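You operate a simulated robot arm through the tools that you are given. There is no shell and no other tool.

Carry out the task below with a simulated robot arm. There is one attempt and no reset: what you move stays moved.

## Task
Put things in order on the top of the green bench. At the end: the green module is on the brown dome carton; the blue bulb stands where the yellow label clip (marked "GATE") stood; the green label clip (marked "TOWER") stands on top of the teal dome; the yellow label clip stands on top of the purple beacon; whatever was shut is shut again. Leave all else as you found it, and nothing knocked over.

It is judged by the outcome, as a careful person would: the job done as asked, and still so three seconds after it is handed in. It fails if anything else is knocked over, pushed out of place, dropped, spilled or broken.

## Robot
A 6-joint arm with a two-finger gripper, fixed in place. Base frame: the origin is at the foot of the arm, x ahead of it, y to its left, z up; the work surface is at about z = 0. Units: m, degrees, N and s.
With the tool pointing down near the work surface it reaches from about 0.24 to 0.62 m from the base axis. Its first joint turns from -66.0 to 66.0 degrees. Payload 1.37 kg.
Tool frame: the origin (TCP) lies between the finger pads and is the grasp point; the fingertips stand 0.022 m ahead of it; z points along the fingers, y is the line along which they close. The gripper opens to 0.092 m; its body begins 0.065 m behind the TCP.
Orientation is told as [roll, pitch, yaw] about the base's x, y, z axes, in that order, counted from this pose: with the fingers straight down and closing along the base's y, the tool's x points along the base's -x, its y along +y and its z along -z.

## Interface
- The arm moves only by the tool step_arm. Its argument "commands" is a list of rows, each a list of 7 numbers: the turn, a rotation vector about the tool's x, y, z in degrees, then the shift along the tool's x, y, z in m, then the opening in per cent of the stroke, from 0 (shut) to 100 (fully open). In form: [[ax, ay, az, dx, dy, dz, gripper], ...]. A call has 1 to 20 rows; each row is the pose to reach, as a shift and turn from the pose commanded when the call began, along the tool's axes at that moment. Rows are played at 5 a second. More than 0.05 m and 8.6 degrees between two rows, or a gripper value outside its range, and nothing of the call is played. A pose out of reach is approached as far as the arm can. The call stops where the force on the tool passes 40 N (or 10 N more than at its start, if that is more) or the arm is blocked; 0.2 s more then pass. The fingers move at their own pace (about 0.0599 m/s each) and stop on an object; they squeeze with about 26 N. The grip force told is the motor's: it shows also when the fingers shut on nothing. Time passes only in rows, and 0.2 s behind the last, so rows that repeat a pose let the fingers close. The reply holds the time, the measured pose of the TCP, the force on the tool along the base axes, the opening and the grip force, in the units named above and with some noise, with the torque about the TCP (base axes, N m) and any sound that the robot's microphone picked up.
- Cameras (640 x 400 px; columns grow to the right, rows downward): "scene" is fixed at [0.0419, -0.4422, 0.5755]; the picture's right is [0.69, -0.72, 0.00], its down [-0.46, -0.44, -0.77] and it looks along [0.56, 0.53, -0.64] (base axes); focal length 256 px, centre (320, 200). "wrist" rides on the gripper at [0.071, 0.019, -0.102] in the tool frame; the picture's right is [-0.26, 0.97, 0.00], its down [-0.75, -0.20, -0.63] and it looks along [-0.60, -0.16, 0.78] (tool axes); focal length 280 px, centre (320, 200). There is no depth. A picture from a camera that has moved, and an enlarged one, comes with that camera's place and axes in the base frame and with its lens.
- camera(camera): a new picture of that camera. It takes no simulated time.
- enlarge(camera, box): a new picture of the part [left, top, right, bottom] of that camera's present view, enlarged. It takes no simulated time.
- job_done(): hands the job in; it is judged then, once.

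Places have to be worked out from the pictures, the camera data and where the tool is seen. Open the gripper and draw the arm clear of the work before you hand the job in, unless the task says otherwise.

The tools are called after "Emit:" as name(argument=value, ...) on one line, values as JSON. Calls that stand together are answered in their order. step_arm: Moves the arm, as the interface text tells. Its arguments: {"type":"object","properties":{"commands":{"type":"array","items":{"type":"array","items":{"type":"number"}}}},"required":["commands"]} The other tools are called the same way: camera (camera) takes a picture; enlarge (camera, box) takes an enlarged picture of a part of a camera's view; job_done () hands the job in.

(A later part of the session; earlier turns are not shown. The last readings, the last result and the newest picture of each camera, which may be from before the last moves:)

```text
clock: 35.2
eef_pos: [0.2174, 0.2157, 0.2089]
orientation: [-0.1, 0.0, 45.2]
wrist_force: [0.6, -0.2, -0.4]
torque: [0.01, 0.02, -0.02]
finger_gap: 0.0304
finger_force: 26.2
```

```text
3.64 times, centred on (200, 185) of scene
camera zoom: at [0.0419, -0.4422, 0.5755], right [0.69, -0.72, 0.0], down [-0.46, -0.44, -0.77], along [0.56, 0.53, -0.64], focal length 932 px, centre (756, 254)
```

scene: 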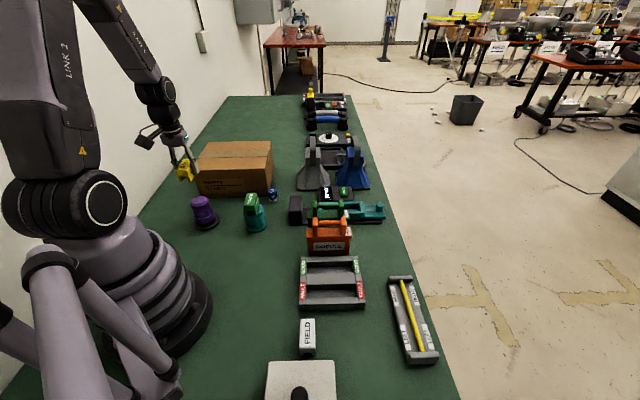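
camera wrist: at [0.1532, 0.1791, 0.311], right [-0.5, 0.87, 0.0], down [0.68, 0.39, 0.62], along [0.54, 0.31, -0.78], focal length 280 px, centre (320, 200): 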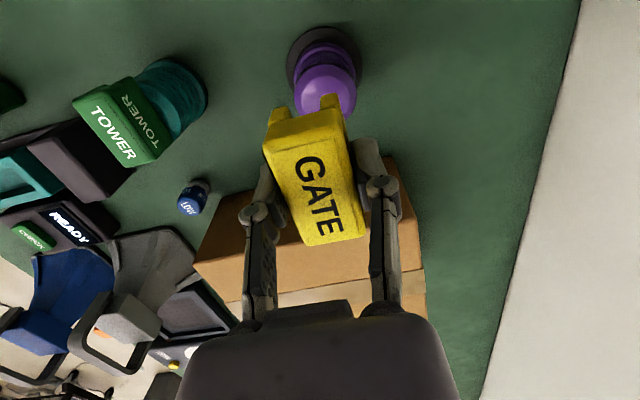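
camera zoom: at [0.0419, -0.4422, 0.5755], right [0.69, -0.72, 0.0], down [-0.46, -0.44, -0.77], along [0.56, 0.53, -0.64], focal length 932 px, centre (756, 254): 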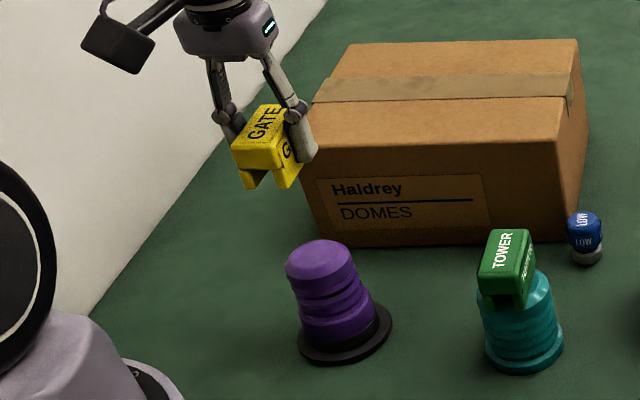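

The beacon's top (~50 mm across) sits about 2–3 mm to tool +y of the TCP. I'm shifting 2 mm that way and lowering to z≈0.128 for a close check.

Emit:
step_arm(commands=[[0, 0, 0, 0, 0.002, 0.015, 10], [0, 0, 0, 0, 0.002, 0.035, 10], [0, 0, 0, 0, 0.002, 0.052, 10], [0, 0, 0, 0, 0.002, 0.066, 10], [0, 0, 0, 0, 0.002, 0.075, 10], [0, 0, 0, 0, 0.002, 0.081, 10]])

Emit:
enlarge(camera="scene", box=[165, 170, 245, 220])

Emit:
camera(camera="wrist")

Emit:
enlarge(camera="wrist", box=[240, 40, 400, 140])

```text
clock: 36.6
eef_pos: [0.2134, 0.2162, 0.1286]
orientation: [0.0, 0.0, 45.3]
wrist_force: [0.0, -0.1, -0.1]
torque: [-0.01, -0.01, 0.0]
finger_gap: 0.0308
finger_force: 25.7
```

```text
8.00 times, centred on (205, 195) of scene
camera zoom: at [0.0419, -0.4422, 0.5755], right [0.69, -0.72, 0.0], down [-0.46, -0.44, -0.77], along [0.56, 0.53, -0.64], focal length 2050 px, centre (1240, 240)
```

zoom: 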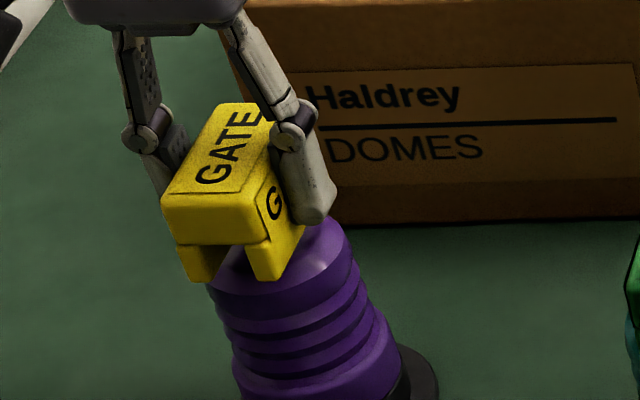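

```text
taken
camera wrist: at [0.1514, 0.1794, 0.2307], right [-0.5, 0.87, 0.0], down [0.68, 0.39, 0.63], along [0.54, 0.31, -0.78], focal length 280 px, centre (320, 200)
```

wrist: 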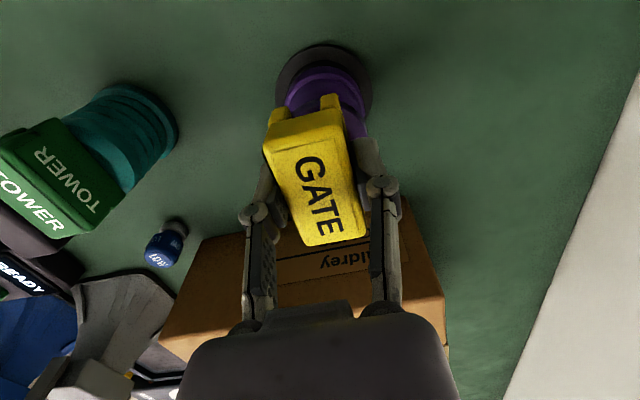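

```text
4.00 times, centred on (320, 90) of wrist
camera zoom: at [0.1514, 0.1794, 0.2307], right [-0.5, 0.87, 0.0], down [0.68, 0.39, 0.63], along [0.54, 0.31, -0.78], focal length 1122 px, centre (320, 640)
```

zoom: 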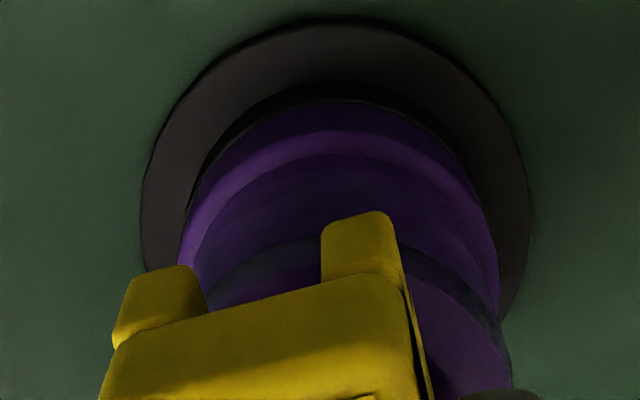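

I want to verify alignment more precisely before contact, so I'll take tighter enlargements of the clip bottom and beacon top.

Emit:
enlarge(camera="scene", box=[180, 180, 220, 205])

Emit:
enlarge(camera="scene", box=[180, 190, 236, 225])

Emit:
enlarge(camera="wrist", box=[240, 80, 400, 180])

```text
16.00 times, centred on (200, 192) of scene
camera zoom: at [0.0419, -0.4422, 0.5755], right [0.69, -0.72, 0.0], down [-0.46, -0.44, -0.77], along [0.56, 0.53, -0.64], focal length 4099 px, centre (2240, 320)
```

zoom: 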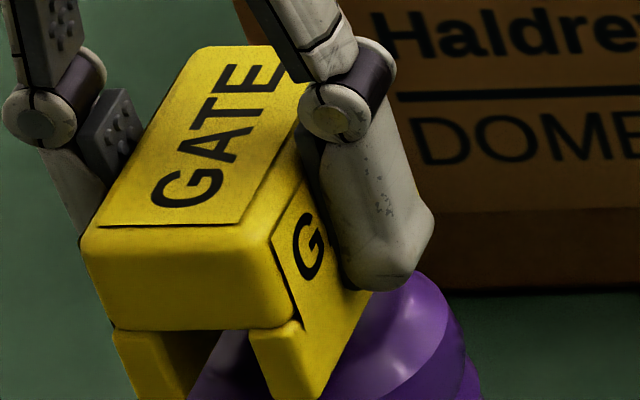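

```text
11.43 times, centred on (208, 208) of scene
camera zoom: at [0.0419, -0.4422, 0.5755], right [0.69, -0.72, 0.0], down [-0.46, -0.44, -0.77], along [0.56, 0.53, -0.64], focal length 2928 px, centre (1600, 114)
```

zoom: 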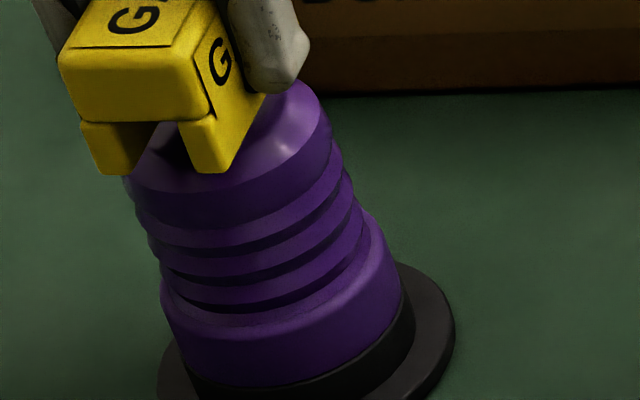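

```text
4.00 times, centred on (320, 130) of wrist
camera zoom: at [0.1514, 0.1794, 0.2307], right [-0.5, 0.87, 0.0], down [0.68, 0.39, 0.63], along [0.54, 0.31, -0.78], focal length 1122 px, centre (320, 480)
```

zoom: 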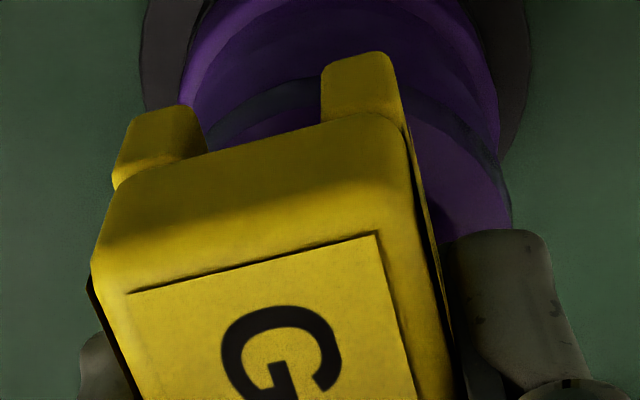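

Both views put the clip within ~2–3 mm of the beacon's axis. I'm nudging 1 mm and lowering slowly toward contact.

Emit:
step_arm(commands=[[0, 0, 0, 0.001, -0.001, 0.002, 10], [0, 0, 0, 0.001, -0.001, 0.004, 10], [0, 0, 0, 0.001, -0.001, 0.006, 10], [0, 0, 0, 0.001, -0.001, 0.007, 10]])

```text
clock: 37.6
eef_pos: [0.2157, 0.2155, 0.1232]
orientation: [-0.1, 0.0, 45.2]
wrist_force: [0.1, -0.1, 0.5]
torque: [-0.03, 0.01, -0.01]
finger_gap: 0.031
finger_force: 26.1
```

No contact yet. I'm continuing in 1 mm steps.

Emit:
step_arm(commands=[[0, 0, 0, 0, 0, 0.001, 10], [0, 0, 0, 0, 0, 0.002, 10], [0, 0, 0, 0, 0, 0.003, 10]])

```text
clock: 38.4
eef_pos: [0.2152, 0.2154, 0.1192]
orientation: [0.0, -0.1, 45.2]
wrist_force: [-0.2, -3.2, 24.7]
torque: [-0.04, 0.0, -0.05]
finger_gap: 0.031
finger_force: 26.6
```

Contact at 25 N (beacon top ≈ 0.089–0.09). I'm easing up 1 mm and checking the alignment before releasing.

Emit:
step_arm(commands=[[0, 0, 0, 0, 0, -0.0008, 10], [0, 0, 0, 0, 0, -0.0008, 10]])

Emit:
enlarge(camera="scene", box=[180, 180, 236, 215])

Emit:
enlarge(camera="wrist", box=[240, 40, 400, 140])

```text
clock: 39.0
eef_pos: [0.2139, 0.2147, 0.1193]
orientation: [0.0, 0.1, 45.2]
wrist_force: [0.7, 1.0, 2.8]
torque: [0.07, -0.01, 0.0]
finger_gap: 0.0312
finger_force: 26.1
```

```text
11.43 times, centred on (208, 198) of scene
camera zoom: at [0.0419, -0.4422, 0.5755], right [0.69, -0.72, 0.0], down [-0.46, -0.44, -0.77], along [0.56, 0.53, -0.64], focal length 2928 px, centre (1600, 229)
```

zoom: 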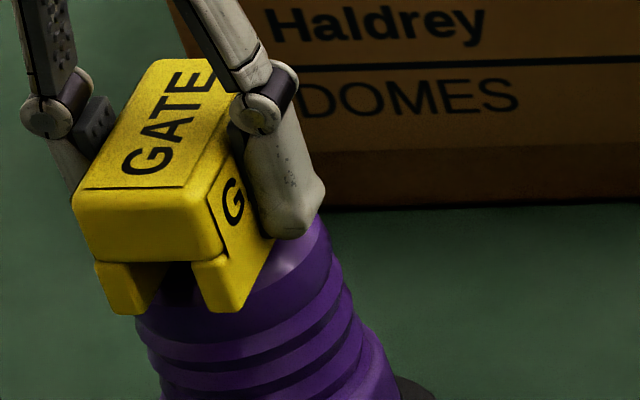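

```text
4.00 times, centred on (320, 90) of wrist
camera zoom: at [0.1518, 0.1779, 0.2212], right [-0.5, 0.87, 0.0], down [0.68, 0.39, 0.62], along [0.54, 0.31, -0.78], focal length 1122 px, centre (320, 640)
```

zoom: 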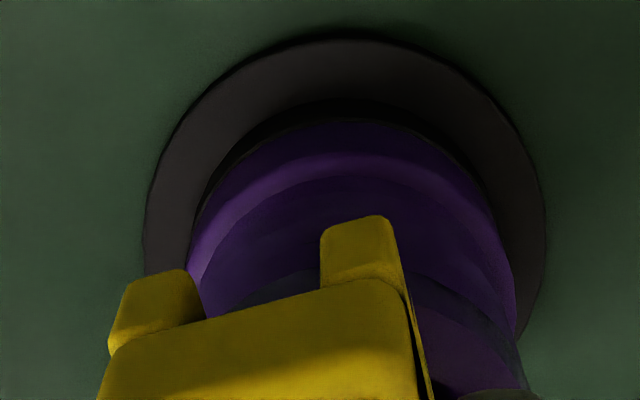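

The clip rests lightly (3 N). The combined views suggest it's ~2–3 mm too far back along its length, so I'll lift slightly, shift 2 mm toward the front, and set it down again.

Emit:
step_arm(commands=[[0, 0, 0, 0, 0, -0.002, 10], [0, 0, 0, 0.001, 0, -0.003, 10], [0, 0, 0, 0.0022, 0.0005, -0.003, 10], [0, 0, 0, 0.0022, 0.0005, -0.002, 10], [0, 0, 0, 0.0022, 0.0005, -0.001, 10], [0, 0, 0, 0.0022, 0.0005, 0, 10]])

Emit:
enlarge(camera="scene", box=[180, 180, 236, 215])

```text
clock: 40.4
eef_pos: [0.213, 0.2142, 0.1196]
orientation: [0.0, 0.0, 45.2]
wrist_force: [0.5, -0.2, 0.6]
torque: [0.0, 0.0, 0.02]
finger_gap: 0.0308
finger_force: 26.2
```

```text
11.43 times, centred on (208, 198) of scene
camera zoom: at [0.0419, -0.4422, 0.5755], right [0.69, -0.72, 0.0], down [-0.46, -0.44, -0.77], along [0.56, 0.53, -0.64], focal length 2928 px, centre (1600, 229)
```

zoom: 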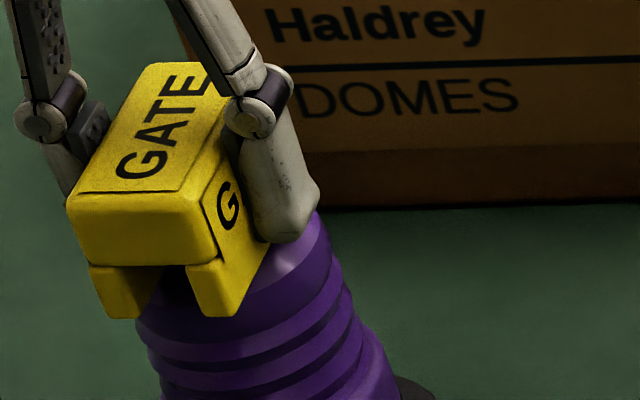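

Force is ~0.6 N, nearly touching. I'm lowering 0.5 mm to seat it, then opening the fingers.

Emit:
step_arm(commands=[[0, 0, 0, 0, 0, 0.0005, 10], [0, 0, 0, 0, 0, 0.0005, 10]])

```text
clock: 41.0
eef_pos: [0.2138, 0.2132, 0.1192]
orientation: [-0.1, 0.0, 45.2]
wrist_force: [-1.2, -1.4, 8.8]
torque: [-0.02, -0.03, -0.01]
finger_gap: 0.031
finger_force: 26.0
```

Seated with 9 N. I'm opening the gripper gently in place.

Emit:
step_arm(commands=[[0, 0, 0, 0, 0, 0, 32], [0, 0, 0, 0, 0, 0, 38], [0, 0, 0, 0, 0, 0, 46], [0, 0, 0, 0, 0, 0, 54], [0, 0, 0, 0, 0, 0, 54]])

Emit:
enlarge(camera="scene", box=[180, 180, 236, 215])

```text
clock: 42.2
eef_pos: [0.213, 0.2139, 0.1194]
orientation: [0.0, 0.0, 45.1]
wrist_force: [0.0, 0.0, -0.1]
torque: [0.0, 0.03, 0.02]
finger_gap: 0.0498
finger_force: 0.2
```

```text
11.43 times, centred on (208, 198) of scene
camera zoom: at [0.0419, -0.4422, 0.5755], right [0.69, -0.72, 0.0], down [-0.46, -0.44, -0.77], along [0.56, 0.53, -0.64], focal length 2928 px, centre (1600, 229)
```

zoom: 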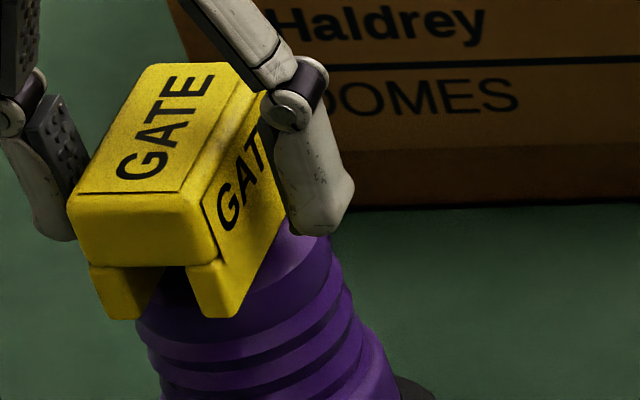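

GATE stands on the purple beacon without shifting. I'm rising vertically, then moving to above the blue bulb while turning to yaw 90 so the fingers close along x, clear of the carton corner.

Emit:
step_arm(commands=[[0, 0, 0, 0, 0, -0.012, 54], [0, 0, 0, 0, 0, -0.035, 54], [0, 0, 0, 0, 0, -0.065, 54], [0, 0, 0, 0, 0, -0.1, 56], [0, 0, -4.5, -0.0104, -0.0199, -0.1, 60], [0, 0, -9, -0.0207, -0.0399, -0.1, 60], [0, 0, -13.5, -0.0311, -0.0598, -0.1, 60], [0, 0, -18, -0.0415, -0.0797, -0.1, 60], [0, 0, -22.5, -0.0519, -0.0997, -0.1, 60], [0, 0, -27, -0.0622, -0.1196, -0.1, 60], [0, 0, -31.5, -0.0726, -0.1395, -0.1, 60], [0, 0, -36, -0.083, -0.1594, -0.1, 60], [0, 0, -40.5, -0.0933, -0.1794, -0.1, 60], [0, 0, -44.8, -0.1037, -0.1993, -0.1, 60]])

Emit:
camera(camera="wrist")

Emit:
camera(camera="scene")

Emit:
enlarge(camera="scene", box=[170, 170, 290, 245])

```text
clock: 45.2
eef_pos: [0.4284, 0.1477, 0.2187]
orientation: [0.0, 0.0, 90.1]
wrist_force: [-0.9, 0.1, -1.2]
torque: [0.0, 0.03, 0.02]
finger_gap: 0.0555
finger_force: 0.0
```

```text
taken
camera wrist: at [0.409, 0.0759, 0.3208], right [-0.97, 0.26, 0.0], down [0.2, 0.75, 0.62], along [0.16, 0.6, -0.78], focal length 280 px, centre (320, 200)
```

wrist: 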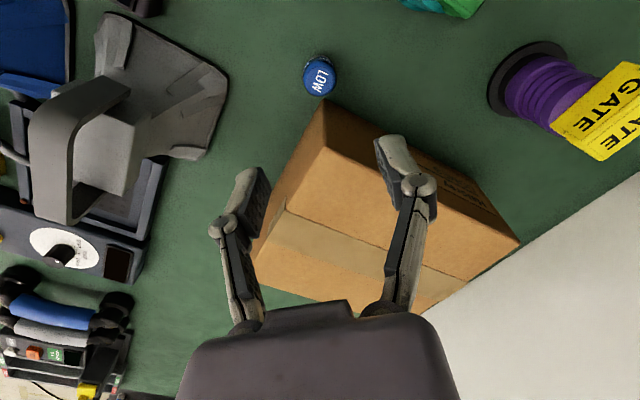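

```text
taken
```

scene: 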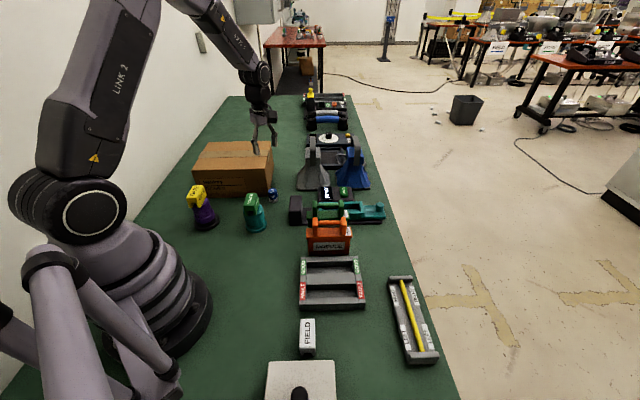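

```text
5.33 times, centred on (230, 208) of scene
camera zoom: at [0.0419, -0.4422, 0.5755], right [0.69, -0.72, 0.0], down [-0.46, -0.44, -0.77], along [0.56, 0.53, -0.64], focal length 1366 px, centre (800, 160)
```

zoom: 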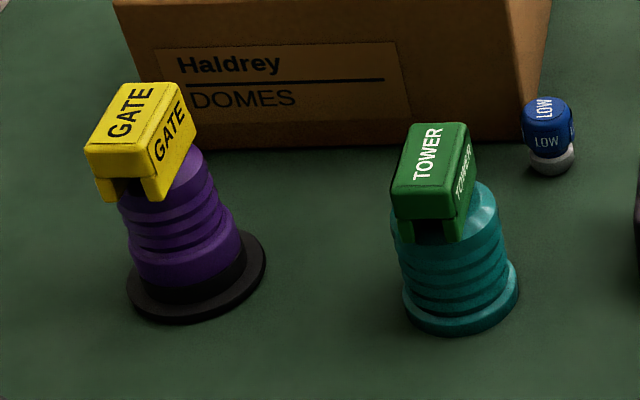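

Both clips stand on their supports. I'll take close-ups to check that GATE sits level, and to refine the bulb's position.

Emit:
enlarge(camera="scene", box=[180, 178, 228, 208])

Emit:
enlarge(camera="wrist", box=[240, 30, 400, 130])

Emit:
enlarge(camera="wrist", box=[480, 30, 640, 130])

```text
13.33 times, centred on (204, 193) of scene
camera zoom: at [0.0419, -0.4422, 0.5755], right [0.69, -0.72, 0.0], down [-0.46, -0.44, -0.77], along [0.56, 0.53, -0.64], focal length 3416 px, centre (1867, 293)
```

zoom: 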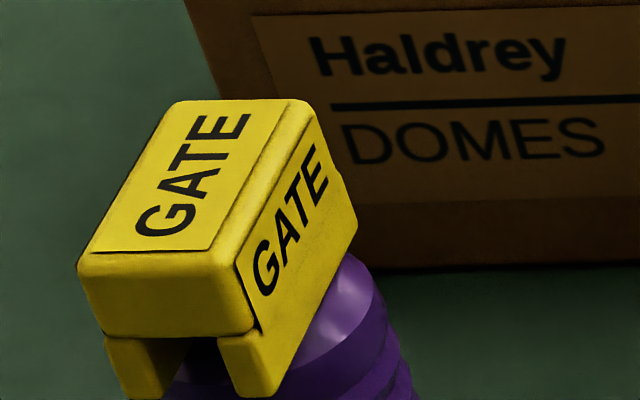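

```text
4.00 times, centred on (320, 80) of wrist
camera zoom: at [0.409, 0.0759, 0.3208], right [-0.97, 0.26, 0.0], down [0.2, 0.75, 0.62], along [0.16, 0.6, -0.78], focal length 1122 px, centre (320, 680)
```

zoom: 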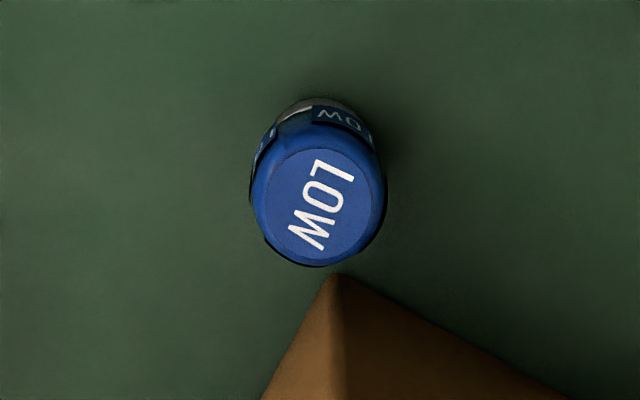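

```text
4.00 times, centred on (560, 80) of wrist
camera zoom: at [0.409, 0.0759, 0.3208], right [-0.97, 0.26, 0.0], down [0.2, 0.75, 0.62], along [0.16, 0.6, -0.78], focal length 1122 px, centre (-640, 680)
```

zoom: 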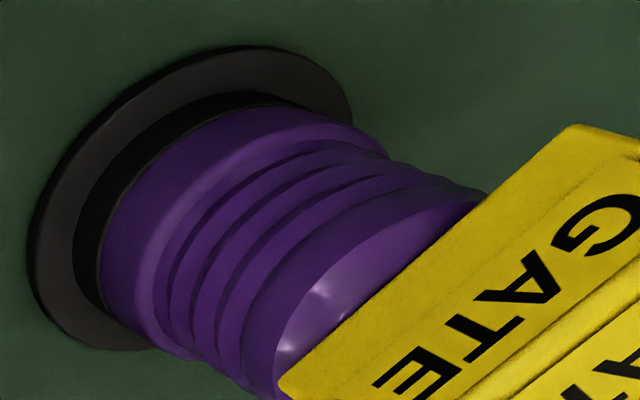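

The off-axis views disagree about how centred GATE is on the beacon. I'll move the camera almost directly above the beacon to check properly (fingers stay well above it).

Emit:
step_arm(commands=[[0, 0, 4.5, -0.0077, 0.0177, -0.005, 60], [0, 0, 9, -0.0155, 0.0354, -0.01, 60], [0, 0, 13.5, -0.0232, 0.053, -0.016, 60], [0, 0, 18, -0.031, 0.0707, -0.016, 60], [0, 0, 22.5, -0.0387, 0.0884, -0.016, 60], [0, 0, 27, -0.0464, 0.1061, -0.016, 60], [0, 0, 31.5, -0.0542, 0.1238, -0.016, 60], [0, 0, 36, -0.0619, 0.1414, -0.016, 60], [0, 0, 40.5, -0.0697, 0.1591, -0.016, 60], [0, 0, 45, -0.0774, 0.1768, -0.016, 60]])

Emit:
step_arm(commands=[[-1.3, 4.83, 0, 0, 0, 0, 60], [-2.6, 9.66, 0, 0, 0, 0, 60], [-3.9, 14.5, 0, 0, 0, 0, 60], [-5.2, 19.3, 0, 0, 0, 0, 60]])

Emit:
camera(camera="wrist")

```text
clock: 47.4
eef_pos: [0.2502, 0.2229, 0.2356]
orientation: [0.0, 0.0, 44.8]
wrist_force: [0.0, 0.7, 0.2]
torque: [-0.01, 0.03, -0.01]
finger_gap: 0.0555
finger_force: 0.0
```

```text
clock: 48.4
eef_pos: [0.2505, 0.2236, 0.2351]
orientation: [5.5, 19.3, 45.8]
wrist_force: [-0.3, -0.2, 0.3]
torque: [-0.03, 0.01, 0.03]
finger_gap: 0.0553
finger_force: 0.0
```

```text
taken
camera wrist: at [0.2214, 0.207, 0.3558], right [-0.5, 0.87, 0.0], down [0.82, 0.47, 0.32], along [0.28, 0.16, -0.95], focal length 280 px, centre (320, 200)
```

wrist: 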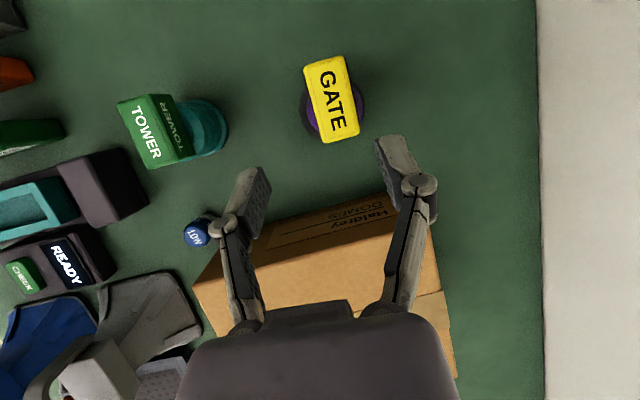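

The camera is now nearly overhead of the beacon. I'm enlarging on GATE to measure the clip versus the cap and base ring.

Emit:
enlarge(camera="wrist", box=[280, 45, 392, 115])

Emit:
enlarge(camera="wrist", box=[300, 85, 364, 125])

Emit:
enlarge(camera="wrist", box=[280, 80, 392, 150])

```text
5.71 times, centred on (336, 80) of wrist
camera zoom: at [0.2214, 0.207, 0.3558], right [-0.5, 0.87, 0.0], down [0.82, 0.47, 0.32], along [0.28, 0.16, -0.95], focal length 1602 px, centre (229, 886)
```

zoom: 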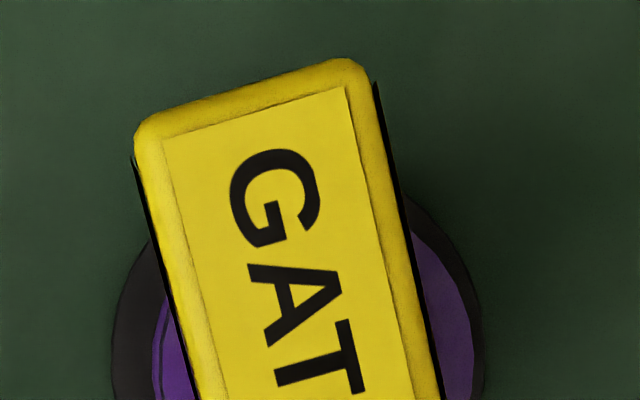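

```text
10.00 times, centred on (332, 105) of wrist
camera zoom: at [0.2214, 0.207, 0.3558], right [-0.5, 0.87, 0.0], down [0.82, 0.47, 0.32], along [0.28, 0.16, -0.95], focal length 2804 px, centre (200, 1150)
```

zoom: 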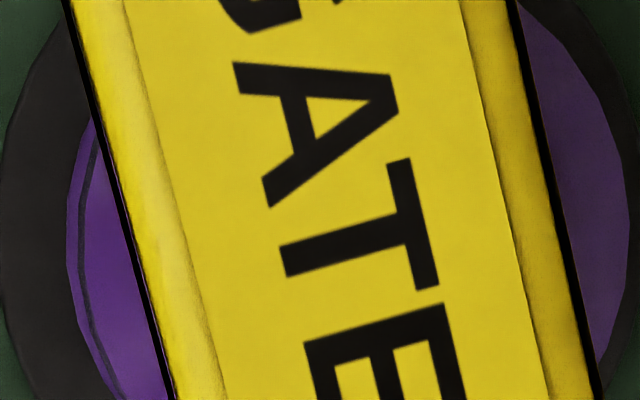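

```text
5.71 times, centred on (336, 115) of wrist
camera zoom: at [0.2214, 0.207, 0.3558], right [-0.5, 0.87, 0.0], down [0.82, 0.47, 0.32], along [0.28, 0.16, -0.95], focal length 1602 px, centre (229, 686)
```

zoom: 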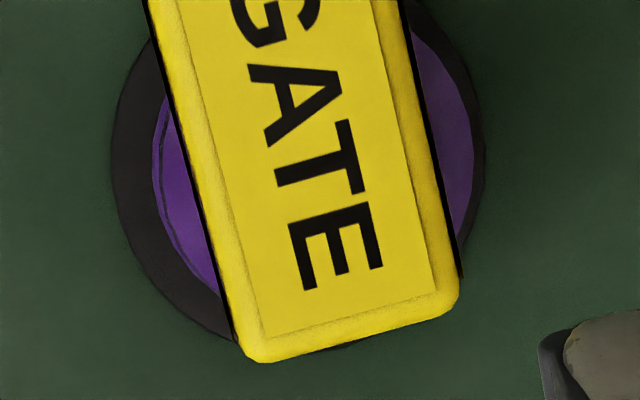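

From above, GATE sits about 7 mm toward the front and 3 mm to one side of the beacon's axis – stable, but worth knowing. I'll measure TOWER on the teal dome the same way.

Emit:
enlarge(camera="wrist", box=[100, 80, 244, 170])

Emit:
enlarge(camera="scene", box=[230, 185, 278, 235])

```text
4.44 times, centred on (172, 125) of wrist
camera zoom: at [0.2214, 0.207, 0.3558], right [-0.5, 0.87, 0.0], down [0.82, 0.47, 0.32], along [0.28, 0.16, -0.95], focal length 1246 px, centre (978, 533)
```

zoom: 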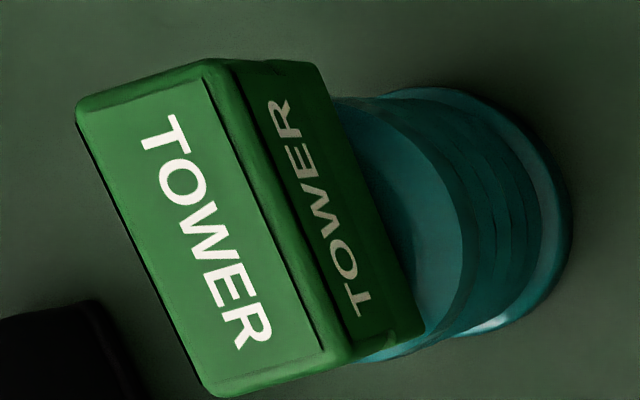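

```text
8.00 times, centred on (254, 210) of scene
camera zoom: at [0.0419, -0.4422, 0.5755], right [0.69, -0.72, 0.0], down [-0.46, -0.44, -0.77], along [0.56, 0.53, -0.64], focal length 2050 px, centre (848, 120)
```

zoom: 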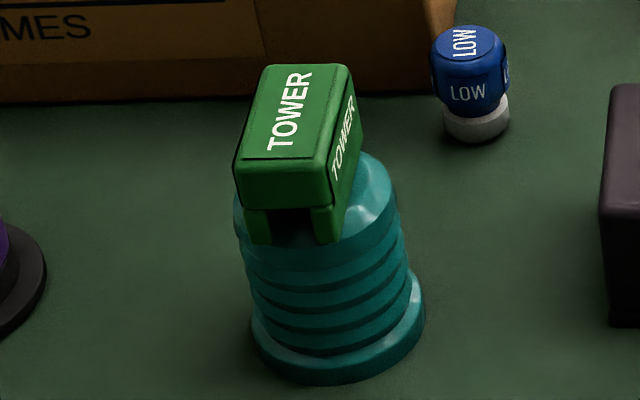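

TOWER is well centred on the teal dome, and GATE rests stably with several mm of support margin in every direction, so I'll leave both. Next I undo the tilt and return to above the blue bulb (≈(0.4275, 0.149)) at yaw 90.

Emit:
step_arm(commands=[[1.3, -4.83, 0, 0, 0, 0, 60], [2.6, -9.66, 0, 0, 0, 0, 60], [3.9, -14.5, 0, 0, 0, 0, 60], [5.2, -19.3, 0, 0, 0, 0, 60]])

Emit:
step_arm(commands=[[0, 0, -4.5, -0.0072, -0.0178, 0.0, 60], [0, 0, -9, -0.0145, -0.0356, 0.0, 60], [0, 0, -13.5, -0.0217, -0.0534, 0.0, 60], [0, 0, -18, -0.029, -0.0712, 0.005, 60], [0, 0, -22.5, -0.0362, -0.089, 0.01, 60], [0, 0, -27, -0.0434, -0.1067, 0.015, 60], [0, 0, -31.5, -0.0507, -0.1245, 0.02, 60], [0, 0, -36, -0.0579, -0.1423, 0.025, 60], [0, 0, -40.5, -0.0652, -0.1601, 0.03, 60], [0, 0, -45, -0.0724, -0.1779, 0.03, 60]])

Emit:
step_arm(commands=[[0, -3.3, 0, 0, 0, 0.015, 60], [0, -6.7, 0, 0, 0, 0.03, 60], [0, -10, 0, 0, 0, 0.045, 60]])

Emit:
camera(camera="wrist")

Emit:
camera(camera="scene")

```text
clock: 49.4
eef_pos: [0.2505, 0.2258, 0.2354]
orientation: [0.0, 0.1, 45.0]
wrist_force: [0.7, 0.2, 0.0]
torque: [0.01, 0.02, 0.01]
finger_gap: 0.0554
finger_force: 0.2
```

```text
clock: 51.6
eef_pos: [0.4279, 0.1501, 0.2046]
orientation: [0.1, -0.1, 90.1]
wrist_force: [0.2, 0.3, 0.4]
torque: [0.01, 0.01, -0.01]
finger_gap: 0.0552
finger_force: 0.1
```

```text
clock: 52.4
eef_pos: [0.4282, 0.1496, 0.1604]
orientation: [0.1, -9.9, 90.2]
wrist_force: [0.0, 0.1, 0.1]
torque: [-0.02, 0.0, 0.01]
finger_gap: 0.0554
finger_force: 0.2
```

```text
taken
camera wrist: at [0.4096, 0.0621, 0.248], right [-0.97, 0.26, 0.04], down [0.2, 0.63, 0.75], along [0.16, 0.73, -0.66], focal length 280 px, centre (320, 200)
```

wrist: 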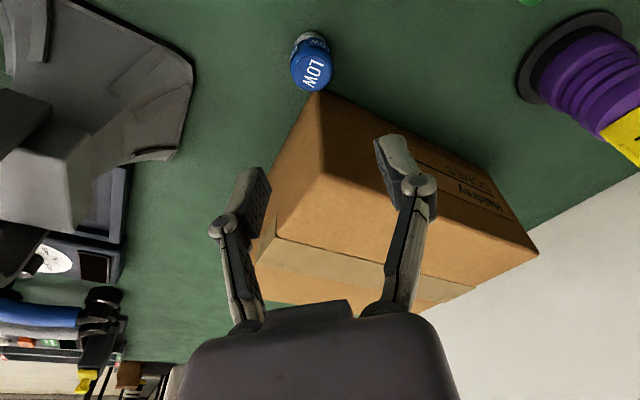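

```text
taken
```

scene: 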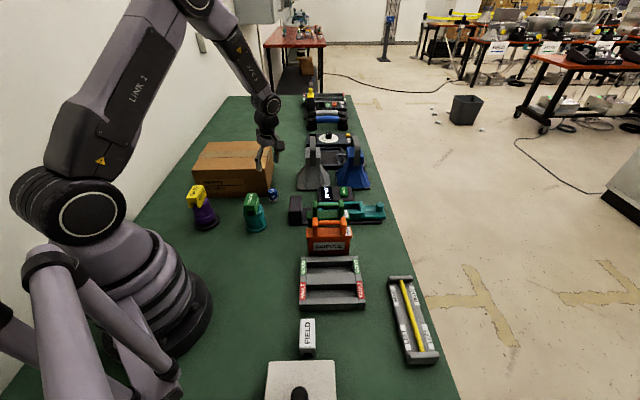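

The palm now leans 10° away from the carton, and the bulb's predicted pixel for a perfect alignment (315, 61) matches where it appears (312, 62). I'm descending vertically to z≈0.08.

Emit:
step_arm(commands=[[0, 0, 0, 0.0035, 0, 0.0197, 60], [0, 0, 0, 0.0069, 0, 0.0394, 60], [0, 0, 0, 0.0104, 0, 0.0591, 60], [0, 0, 0, 0.0139, 0, 0.0788, 60]])

Emit:
camera(camera="wrist")

Emit:
enlarge(camera="scene", box=[220, 130, 332, 220])

```text
clock: 53.4
eef_pos: [0.429, 0.1514, 0.0793]
orientation: [-0.1, -10.0, 90.0]
wrist_force: [0.6, 0.3, -0.3]
torque: [0.0, 0.0, -0.01]
finger_gap: 0.055
finger_force: 0.1
```

```text
taken
camera wrist: at [0.4094, 0.0624, 0.1676], right [-0.96, 0.26, 0.04], down [0.2, 0.63, 0.75], along [0.16, 0.73, -0.66], focal length 280 px, centre (320, 200)
```

wrist: 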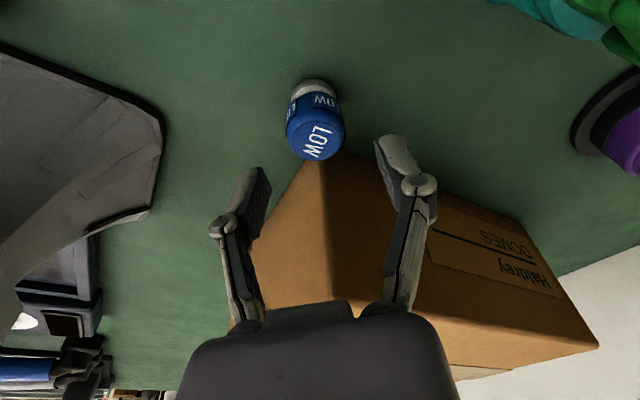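

```text
4.44 times, centred on (276, 175) of scene
camera zoom: at [0.0419, -0.4422, 0.5755], right [0.69, -0.72, 0.0], down [-0.46, -0.44, -0.77], along [0.56, 0.53, -0.64], focal length 1139 px, centre (516, 311)
```

zoom: 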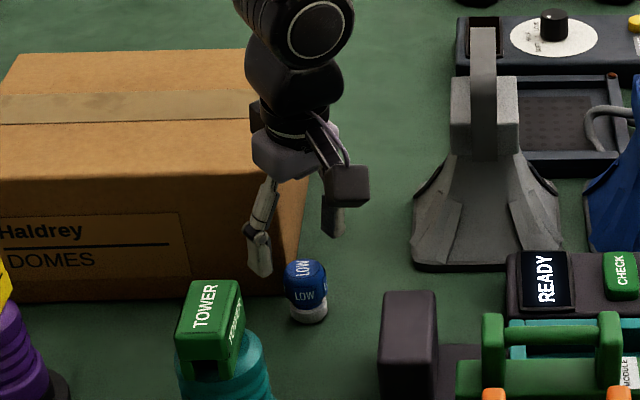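

The bulb's top face is at the predicted spot (318, 140 versus 320, 141). I'm descending the last 37 mm to z≈0.042.

Emit:
step_arm(commands=[[0, 0, 0, 0.0021, 0, 0.0118, 60], [0, 0, 0, 0.0042, 0, 0.0236, 60], [0, 0, 0, 0.0055, 0, 0.031, 60], [0, 0, 0, 0.0064, 0, 0.0364, 60]])

Emit:
camera(camera="wrist")

Emit:
enlarge(camera="scene", box=[220, 130, 332, 220])

```text
clock: 54.4
eef_pos: [0.4277, 0.1503, 0.044]
orientation: [0.0, -10.0, 90.0]
wrist_force: [-0.3, -0.3, 0.4]
torque: [0.0, -0.01, -0.02]
finger_gap: 0.055
finger_force: 0.1
```

```text
taken
camera wrist: at [0.4092, 0.0617, 0.1309], right [-0.97, 0.26, 0.04], down [0.2, 0.63, 0.75], along [0.16, 0.73, -0.66], focal length 280 px, centre (320, 200)
```

wrist: 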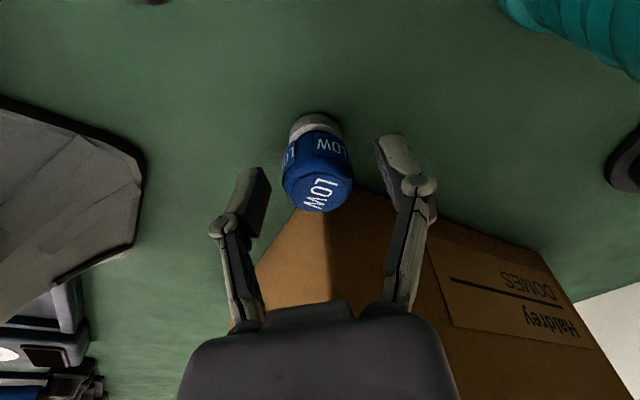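

```text
4.44 times, centred on (276, 175) of scene
camera zoom: at [0.0419, -0.4422, 0.5755], right [0.69, -0.72, 0.0], down [-0.46, -0.44, -0.77], along [0.56, 0.53, -0.64], focal length 1139 px, centre (516, 311)
```

zoom: 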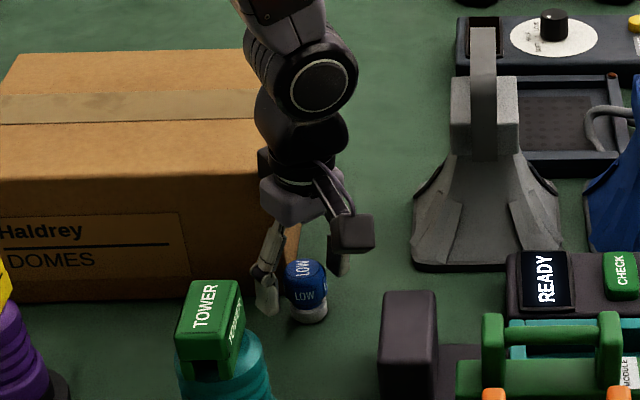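

The bulb is centred between the fingers with no contact. I'm closing on it.

Emit:
step_arm(commands=[[0, 0, 0, 0, 0, 0, 48], [0, 0, 0, 0, 0, 0, 38], [0, 0, 0, 0, 0, 0, 28], [0, 0, 0, 0, 0, 0, 15], [0, 0, 0, 0, 0, 0, 15]])

Emit:
camera(camera="wrist")

```text
clock: 55.6
eef_pos: [0.4282, 0.1497, 0.0429]
orientation: [0.0, -10.0, 90.0]
wrist_force: [-1.0, -0.3, 0.6]
torque: [-0.02, 0.01, 0.01]
finger_gap: 0.0299
finger_force: 26.0
```

```text
taken
camera wrist: at [0.4091, 0.0617, 0.131], right [-0.97, 0.26, 0.05], down [0.2, 0.63, 0.75], along [0.16, 0.73, -0.66], focal length 280 px, centre (320, 200)
```

wrist: 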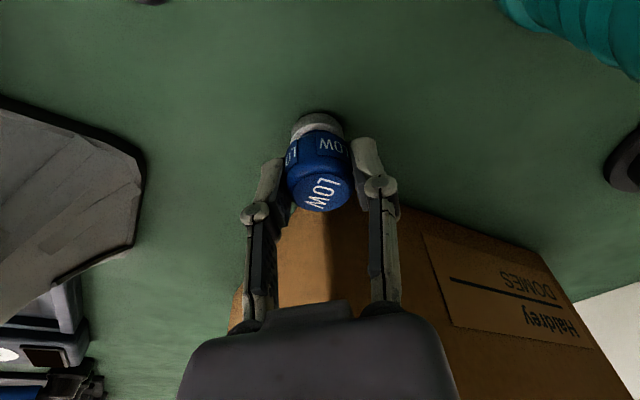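

Bulb gripped (gap 0.030 m, 26 N). I'm lifting straight up along base z to about 0.2, keeping the tilt so the bulb stays upright.

Emit:
step_arm(commands=[[0, 0, 0, -0.0009, 0, -0.0049, 15], [0, 0, 0, -0.0035, 0, -0.0197, 15], [0, 0, 0, -0.0078, 0, -0.0443, 15], [0, 0, 0, -0.0122, 0, -0.069, 15], [0, 0, 0, -0.0174, 0, -0.0985, 15], [0, 0, 0, -0.0226, 0, -0.128, 15], [0, 0, 0, -0.0273, 0, -0.1546, 15]])

Emit:
camera(camera="wrist")

Emit:
enlarge(camera="scene", box=[180, 110, 340, 240])

```text
clock: 57.2
eef_pos: [0.4281, 0.1505, 0.2011]
orientation: [0.0, -10.0, 90.0]
wrist_force: [-0.1, 0.1, -0.9]
torque: [-0.02, 0.0, 0.0]
finger_gap: 0.0295
finger_force: 26.0
```

```text
taken
camera wrist: at [0.409, 0.0623, 0.2893], right [-0.96, 0.26, 0.05], down [0.21, 0.63, 0.75], along [0.16, 0.73, -0.66], focal length 280 px, centre (320, 200)
```

wrist: 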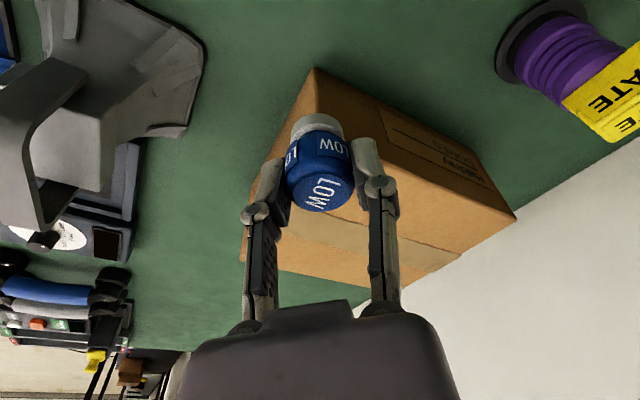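

```text
3.08 times, centred on (260, 175) of scene
camera zoom: at [0.0419, -0.4422, 0.5755], right [0.69, -0.72, 0.0], down [-0.46, -0.44, -0.77], along [0.56, 0.53, -0.64], focal length 788 px, centre (505, 277)
```

zoom: 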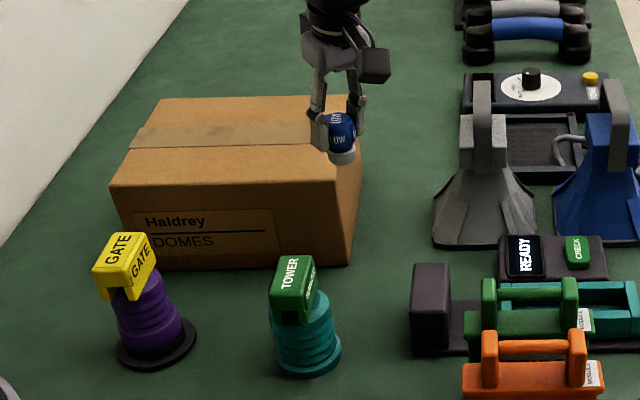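

The bulb hangs upright with no slip. I'm carrying it to above GATE's old spot (0.239, -0.3163), turning about the vertical to yaw 45 on the way.

Emit:
step_arm(commands=[[0.39, 0, 2.215, 0.0115, 0.0047, -0.002, 15], [0.78, 0, 4.43, 0.0344, 0.0142, -0.0061, 15], [1.17, 0, 6.645, 0.0574, 0.0236, -0.0101, 15], [1.56, 0, 8.86, 0.0803, 0.0331, -0.0142, 15], [1.95, 0, 11.075, 0.1033, 0.0425, -0.0182, 15], [2.34, 0, 13.29, 0.1262, 0.052, -0.0222, 15], [2.73, 0, 15.505, 0.1492, 0.0614, -0.0263, 15], [3.12, 0, 17.72, 0.1721, 0.0709, -0.0303, 15], [3.51, 0, 19.935, 0.1951, 0.0803, -0.0344, 15], [3.9, 0, 22.15, 0.218, 0.0898, -0.0384, 15], [4.3, 0, 24.365, 0.241, 0.0992, -0.0425, 15], [4.69, 0, 26.58, 0.264, 0.1087, -0.0465, 15], [5.08, 0, 28.795, 0.2869, 0.1181, -0.0506, 15], [5.47, 0, 31.01, 0.3099, 0.1276, -0.0546, 15], [5.86, 0, 33.225, 0.3328, 0.137, -0.0587, 15], [6.25, 0, 35.44, 0.3558, 0.1465, -0.0627, 15], [6.64, 0, 37.655, 0.3787, 0.1559, -0.0667, 15], [7.03, 0, 39.87, 0.4017, 0.1654, -0.0708, 15], [7.42, 0, 42.085, 0.4246, 0.1748, -0.0748, 15], [7.81, 0, 44.3, 0.459, 0.189, -0.0809, 15]])

Emit:
camera(camera="wrist")

Emit:
camera(camera="scene")

```text
clock: 61.4
eef_pos: [0.2387, -0.3169, 0.2015]
orientation: [0.0, -9.9, 45.0]
wrist_force: [0.1, 0.1, -1.6]
torque: [0.02, 0.0, 0.02]
finger_gap: 0.0298
finger_force: 26.1
```

```text
taken
camera wrist: at [0.1635, -0.3656, 0.2886], right [-0.5, 0.86, 0.05], down [0.59, 0.3, 0.75], along [0.63, 0.4, -0.66], focal length 280 px, centre (320, 200)
```

wrist: 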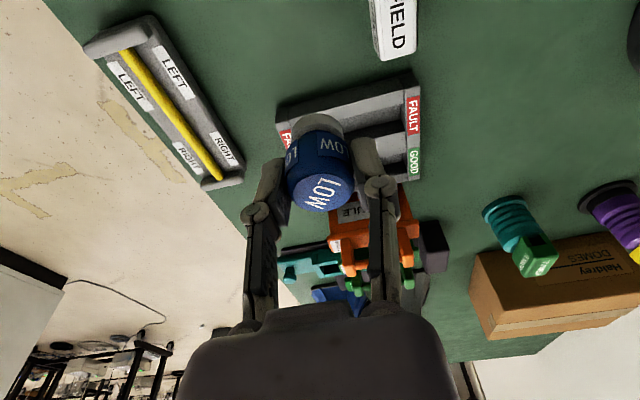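

```text
taken
```

scene: 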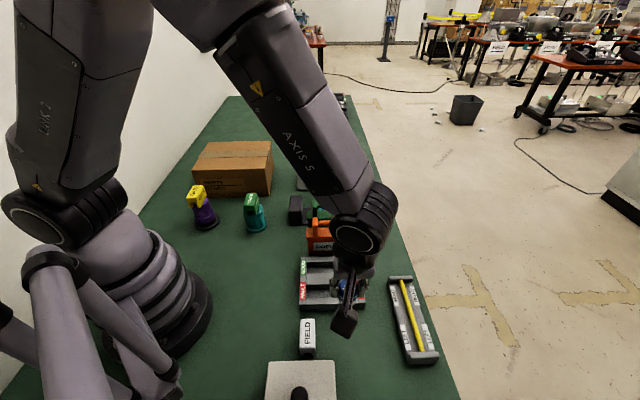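

The bulb is above GATE's old spot at (0.2387, -0.3169). The camera housing will stay about 5 cm above the white box, so I'm descending 0.10 m vertically and then checking.

Emit:
step_arm(commands=[[0, 0, 0, 0.0035, 0, 0.0197, 15], [0, 0, 0, 0.0078, 0, 0.0443, 15], [0, 0, 0, 0.0122, 0, 0.069, 15], [0, 0, 0, 0.0156, 0, 0.0887, 15], [0, 0, 0, 0.0191, 0, 0.1084, 15]])

Emit:
camera(camera="wrist")

Emit:
enlarge(camera="scene", box=[250, 270, 410, 400])

```text
clock: 62.6
eef_pos: [0.2388, -0.315, 0.0894]
orientation: [0.0, -10.0, 44.9]
wrist_force: [0.3, -0.3, -0.6]
torque: [-0.01, 0.0, -0.03]
finger_gap: 0.0297
finger_force: 25.6
```

```text
taken
camera wrist: at [0.1646, -0.3644, 0.1782], right [-0.5, 0.86, 0.04], down [0.59, 0.3, 0.75], along [0.63, 0.4, -0.66], focal length 280 px, centre (320, 200)
```

wrist: 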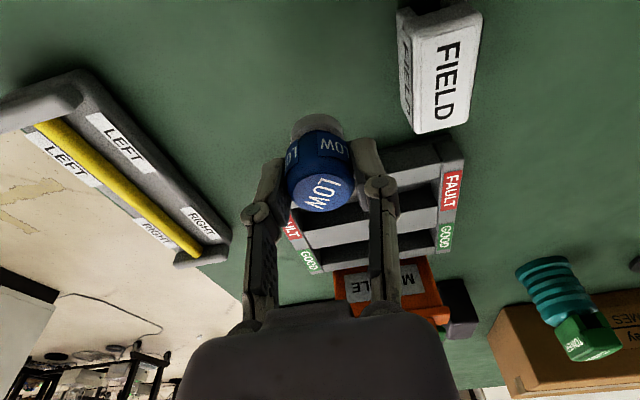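

```text
3.08 times, centred on (330, 335) of scene
camera zoom: at [0.0419, -0.4422, 0.5755], right [0.69, -0.72, 0.0], down [-0.46, -0.44, -0.77], along [0.56, 0.53, -0.64], focal length 788 px, centre (289, -215)
```

zoom: 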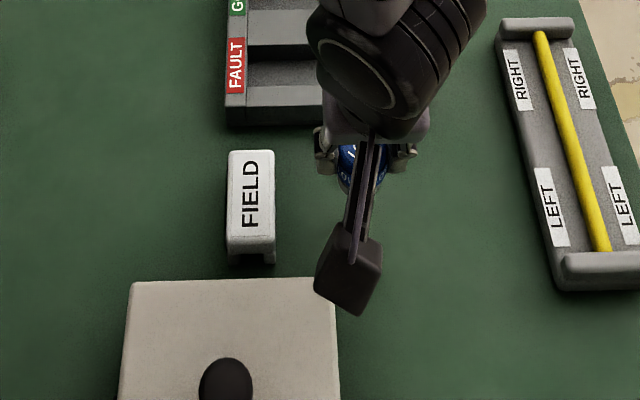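

All clear. I'm descending a further 43 mm, stopping a few millimetres above the bench.

Emit:
step_arm(commands=[[0, 0, 0, 0.0021, 0, 0.0118, 15], [0, 0, 0, 0.0042, 0, 0.0236, 15], [0, 0, 0, 0.0059, 0, 0.0335, 15], [0, 0, 0, 0.007, 0, 0.0394, 15], [0, 0, 0, 0.0075, 0, 0.0424, 15]])

Emit:
enlarge(camera="wrist", box=[200, 60, 520, 260])

```text
clock: 63.8
eef_pos: [0.2399, -0.3165, 0.046]
orientation: [0.1, -10.0, 45.0]
wrist_force: [-0.1, 0.2, -0.6]
torque: [-0.01, 0.01, -0.04]
finger_gap: 0.0297
finger_force: 25.8
```

```text
2.00 times, centred on (360, 160) of wrist
camera zoom: at [0.1639, -0.3648, 0.1347], right [-0.5, 0.86, 0.05], down [0.59, 0.3, 0.75], along [0.63, 0.4, -0.66], focal length 561 px, centre (240, 280)
```

zoom: 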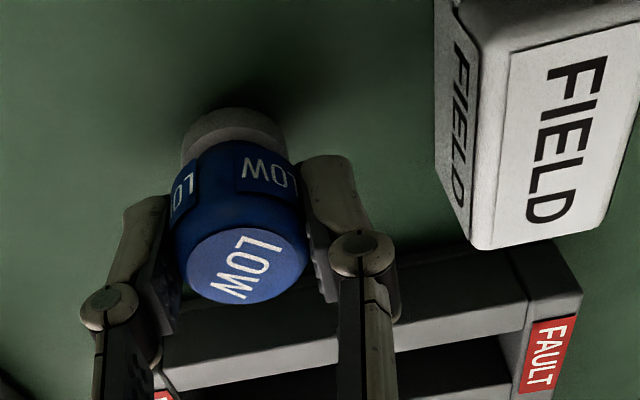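

About 4 mm remain. I'm lowering in 1 mm steps to seat the bulb.

Emit:
step_arm(commands=[[0, 0, 0, 0.0002, 0, 0.001, 15], [0, 0, 0, 0.0003, 0, 0.002, 15], [0, 0, 0, 0.0005, 0, 0.003, 15]])

```text
clock: 64.6
eef_pos: [0.2389, -0.3168, 0.0442]
orientation: [0.1, -10.0, 44.9]
wrist_force: [0.0, 0.3, -0.7]
torque: [0.0, -0.01, 0.0]
finger_gap: 0.0299
finger_force: 26.2
```

No contact yet; I'm continuing by fractions of a millimetre.

Emit:
step_arm(commands=[[0, 0, 0, 0.0001, 0, 0.0005, 15], [0, 0, 0, 0.0002, 0, 0.001, 15]])

```text
clock: 65.2
eef_pos: [0.2395, -0.3152, 0.0433]
orientation: [0.0, -10.1, 45.0]
wrist_force: [0.0, -0.2, 0.0]
torque: [0.03, 0.02, 0.04]
finger_gap: 0.03
finger_force: 25.7
```

Nearly at the original grasp height. One more half-millimetre at a time.

Emit:
step_arm(commands=[[0, 0, 0, 0.0001, 0, 0.0005, 15], [0, 0, 0, 0.0001, 0, 0.0005, 15]])

```text
clock: 65.8
eef_pos: [0.2384, -0.3152, 0.0425]
orientation: [-0.1, -10.1, 45.1]
wrist_force: [-1.4, 0.8, 10.6]
torque: [0.1, 0.09, 0.0]
finger_gap: 0.0298
finger_force: 26.2
```

Contact (10.6 N): the bulb is on the bench. I'm opening the gripper.

Emit:
step_arm(commands=[[0, 0, 0, 0, 0, -0.0003, 30], [0, 0, 0, 0, 0, -0.0003, 36], [0, 0, 0, 0, 0, -0.0003, 44], [0, 0, 0, 0, 0, -0.0003, 52], [0, 0, 0, 0, 0, -0.0003, 54]])

Emit:
enlarge(camera="wrist", box=[200, 60, 520, 260])

Emit:
enlarge(camera="scene", box=[280, 290, 380, 370])

```text
clock: 67.0
eef_pos: [0.2395, -0.3165, 0.0436]
orientation: [0.0, -10.0, 45.1]
wrist_force: [0.5, 0.3, -0.1]
torque: [0.02, 0.01, 0.01]
finger_gap: 0.0498
finger_force: 0.1
```

```text
2.00 times, centred on (360, 160) of wrist
camera zoom: at [0.1638, -0.3651, 0.1307], right [-0.5, 0.86, 0.05], down [0.59, 0.3, 0.75], along [0.63, 0.4, -0.66], focal length 561 px, centre (240, 280)
```

zoom: 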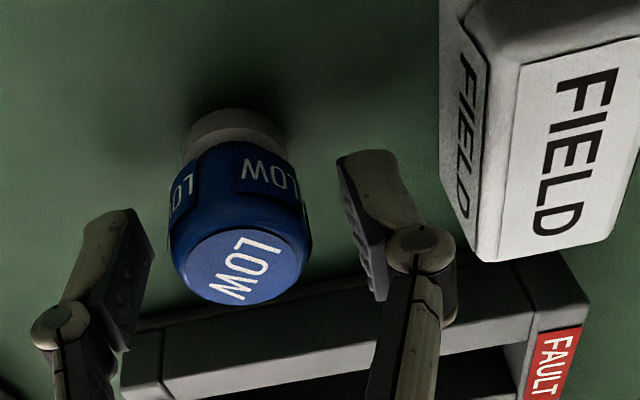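

```text
5.00 times, centred on (330, 330) of scene
camera zoom: at [0.0419, -0.4422, 0.5755], right [0.69, -0.72, 0.0], down [-0.46, -0.44, -0.77], along [0.56, 0.53, -0.64], focal length 1281 px, centre (270, -450)
```

zoom: 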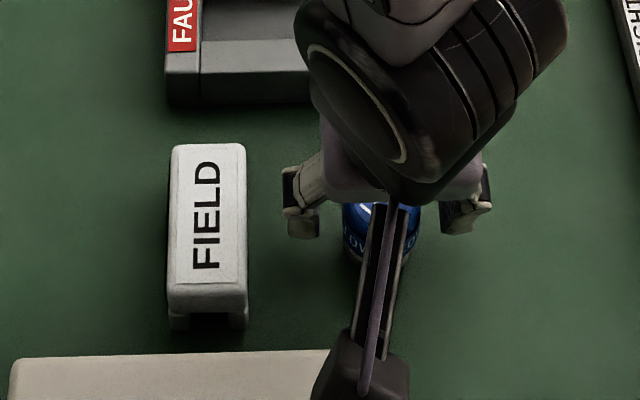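

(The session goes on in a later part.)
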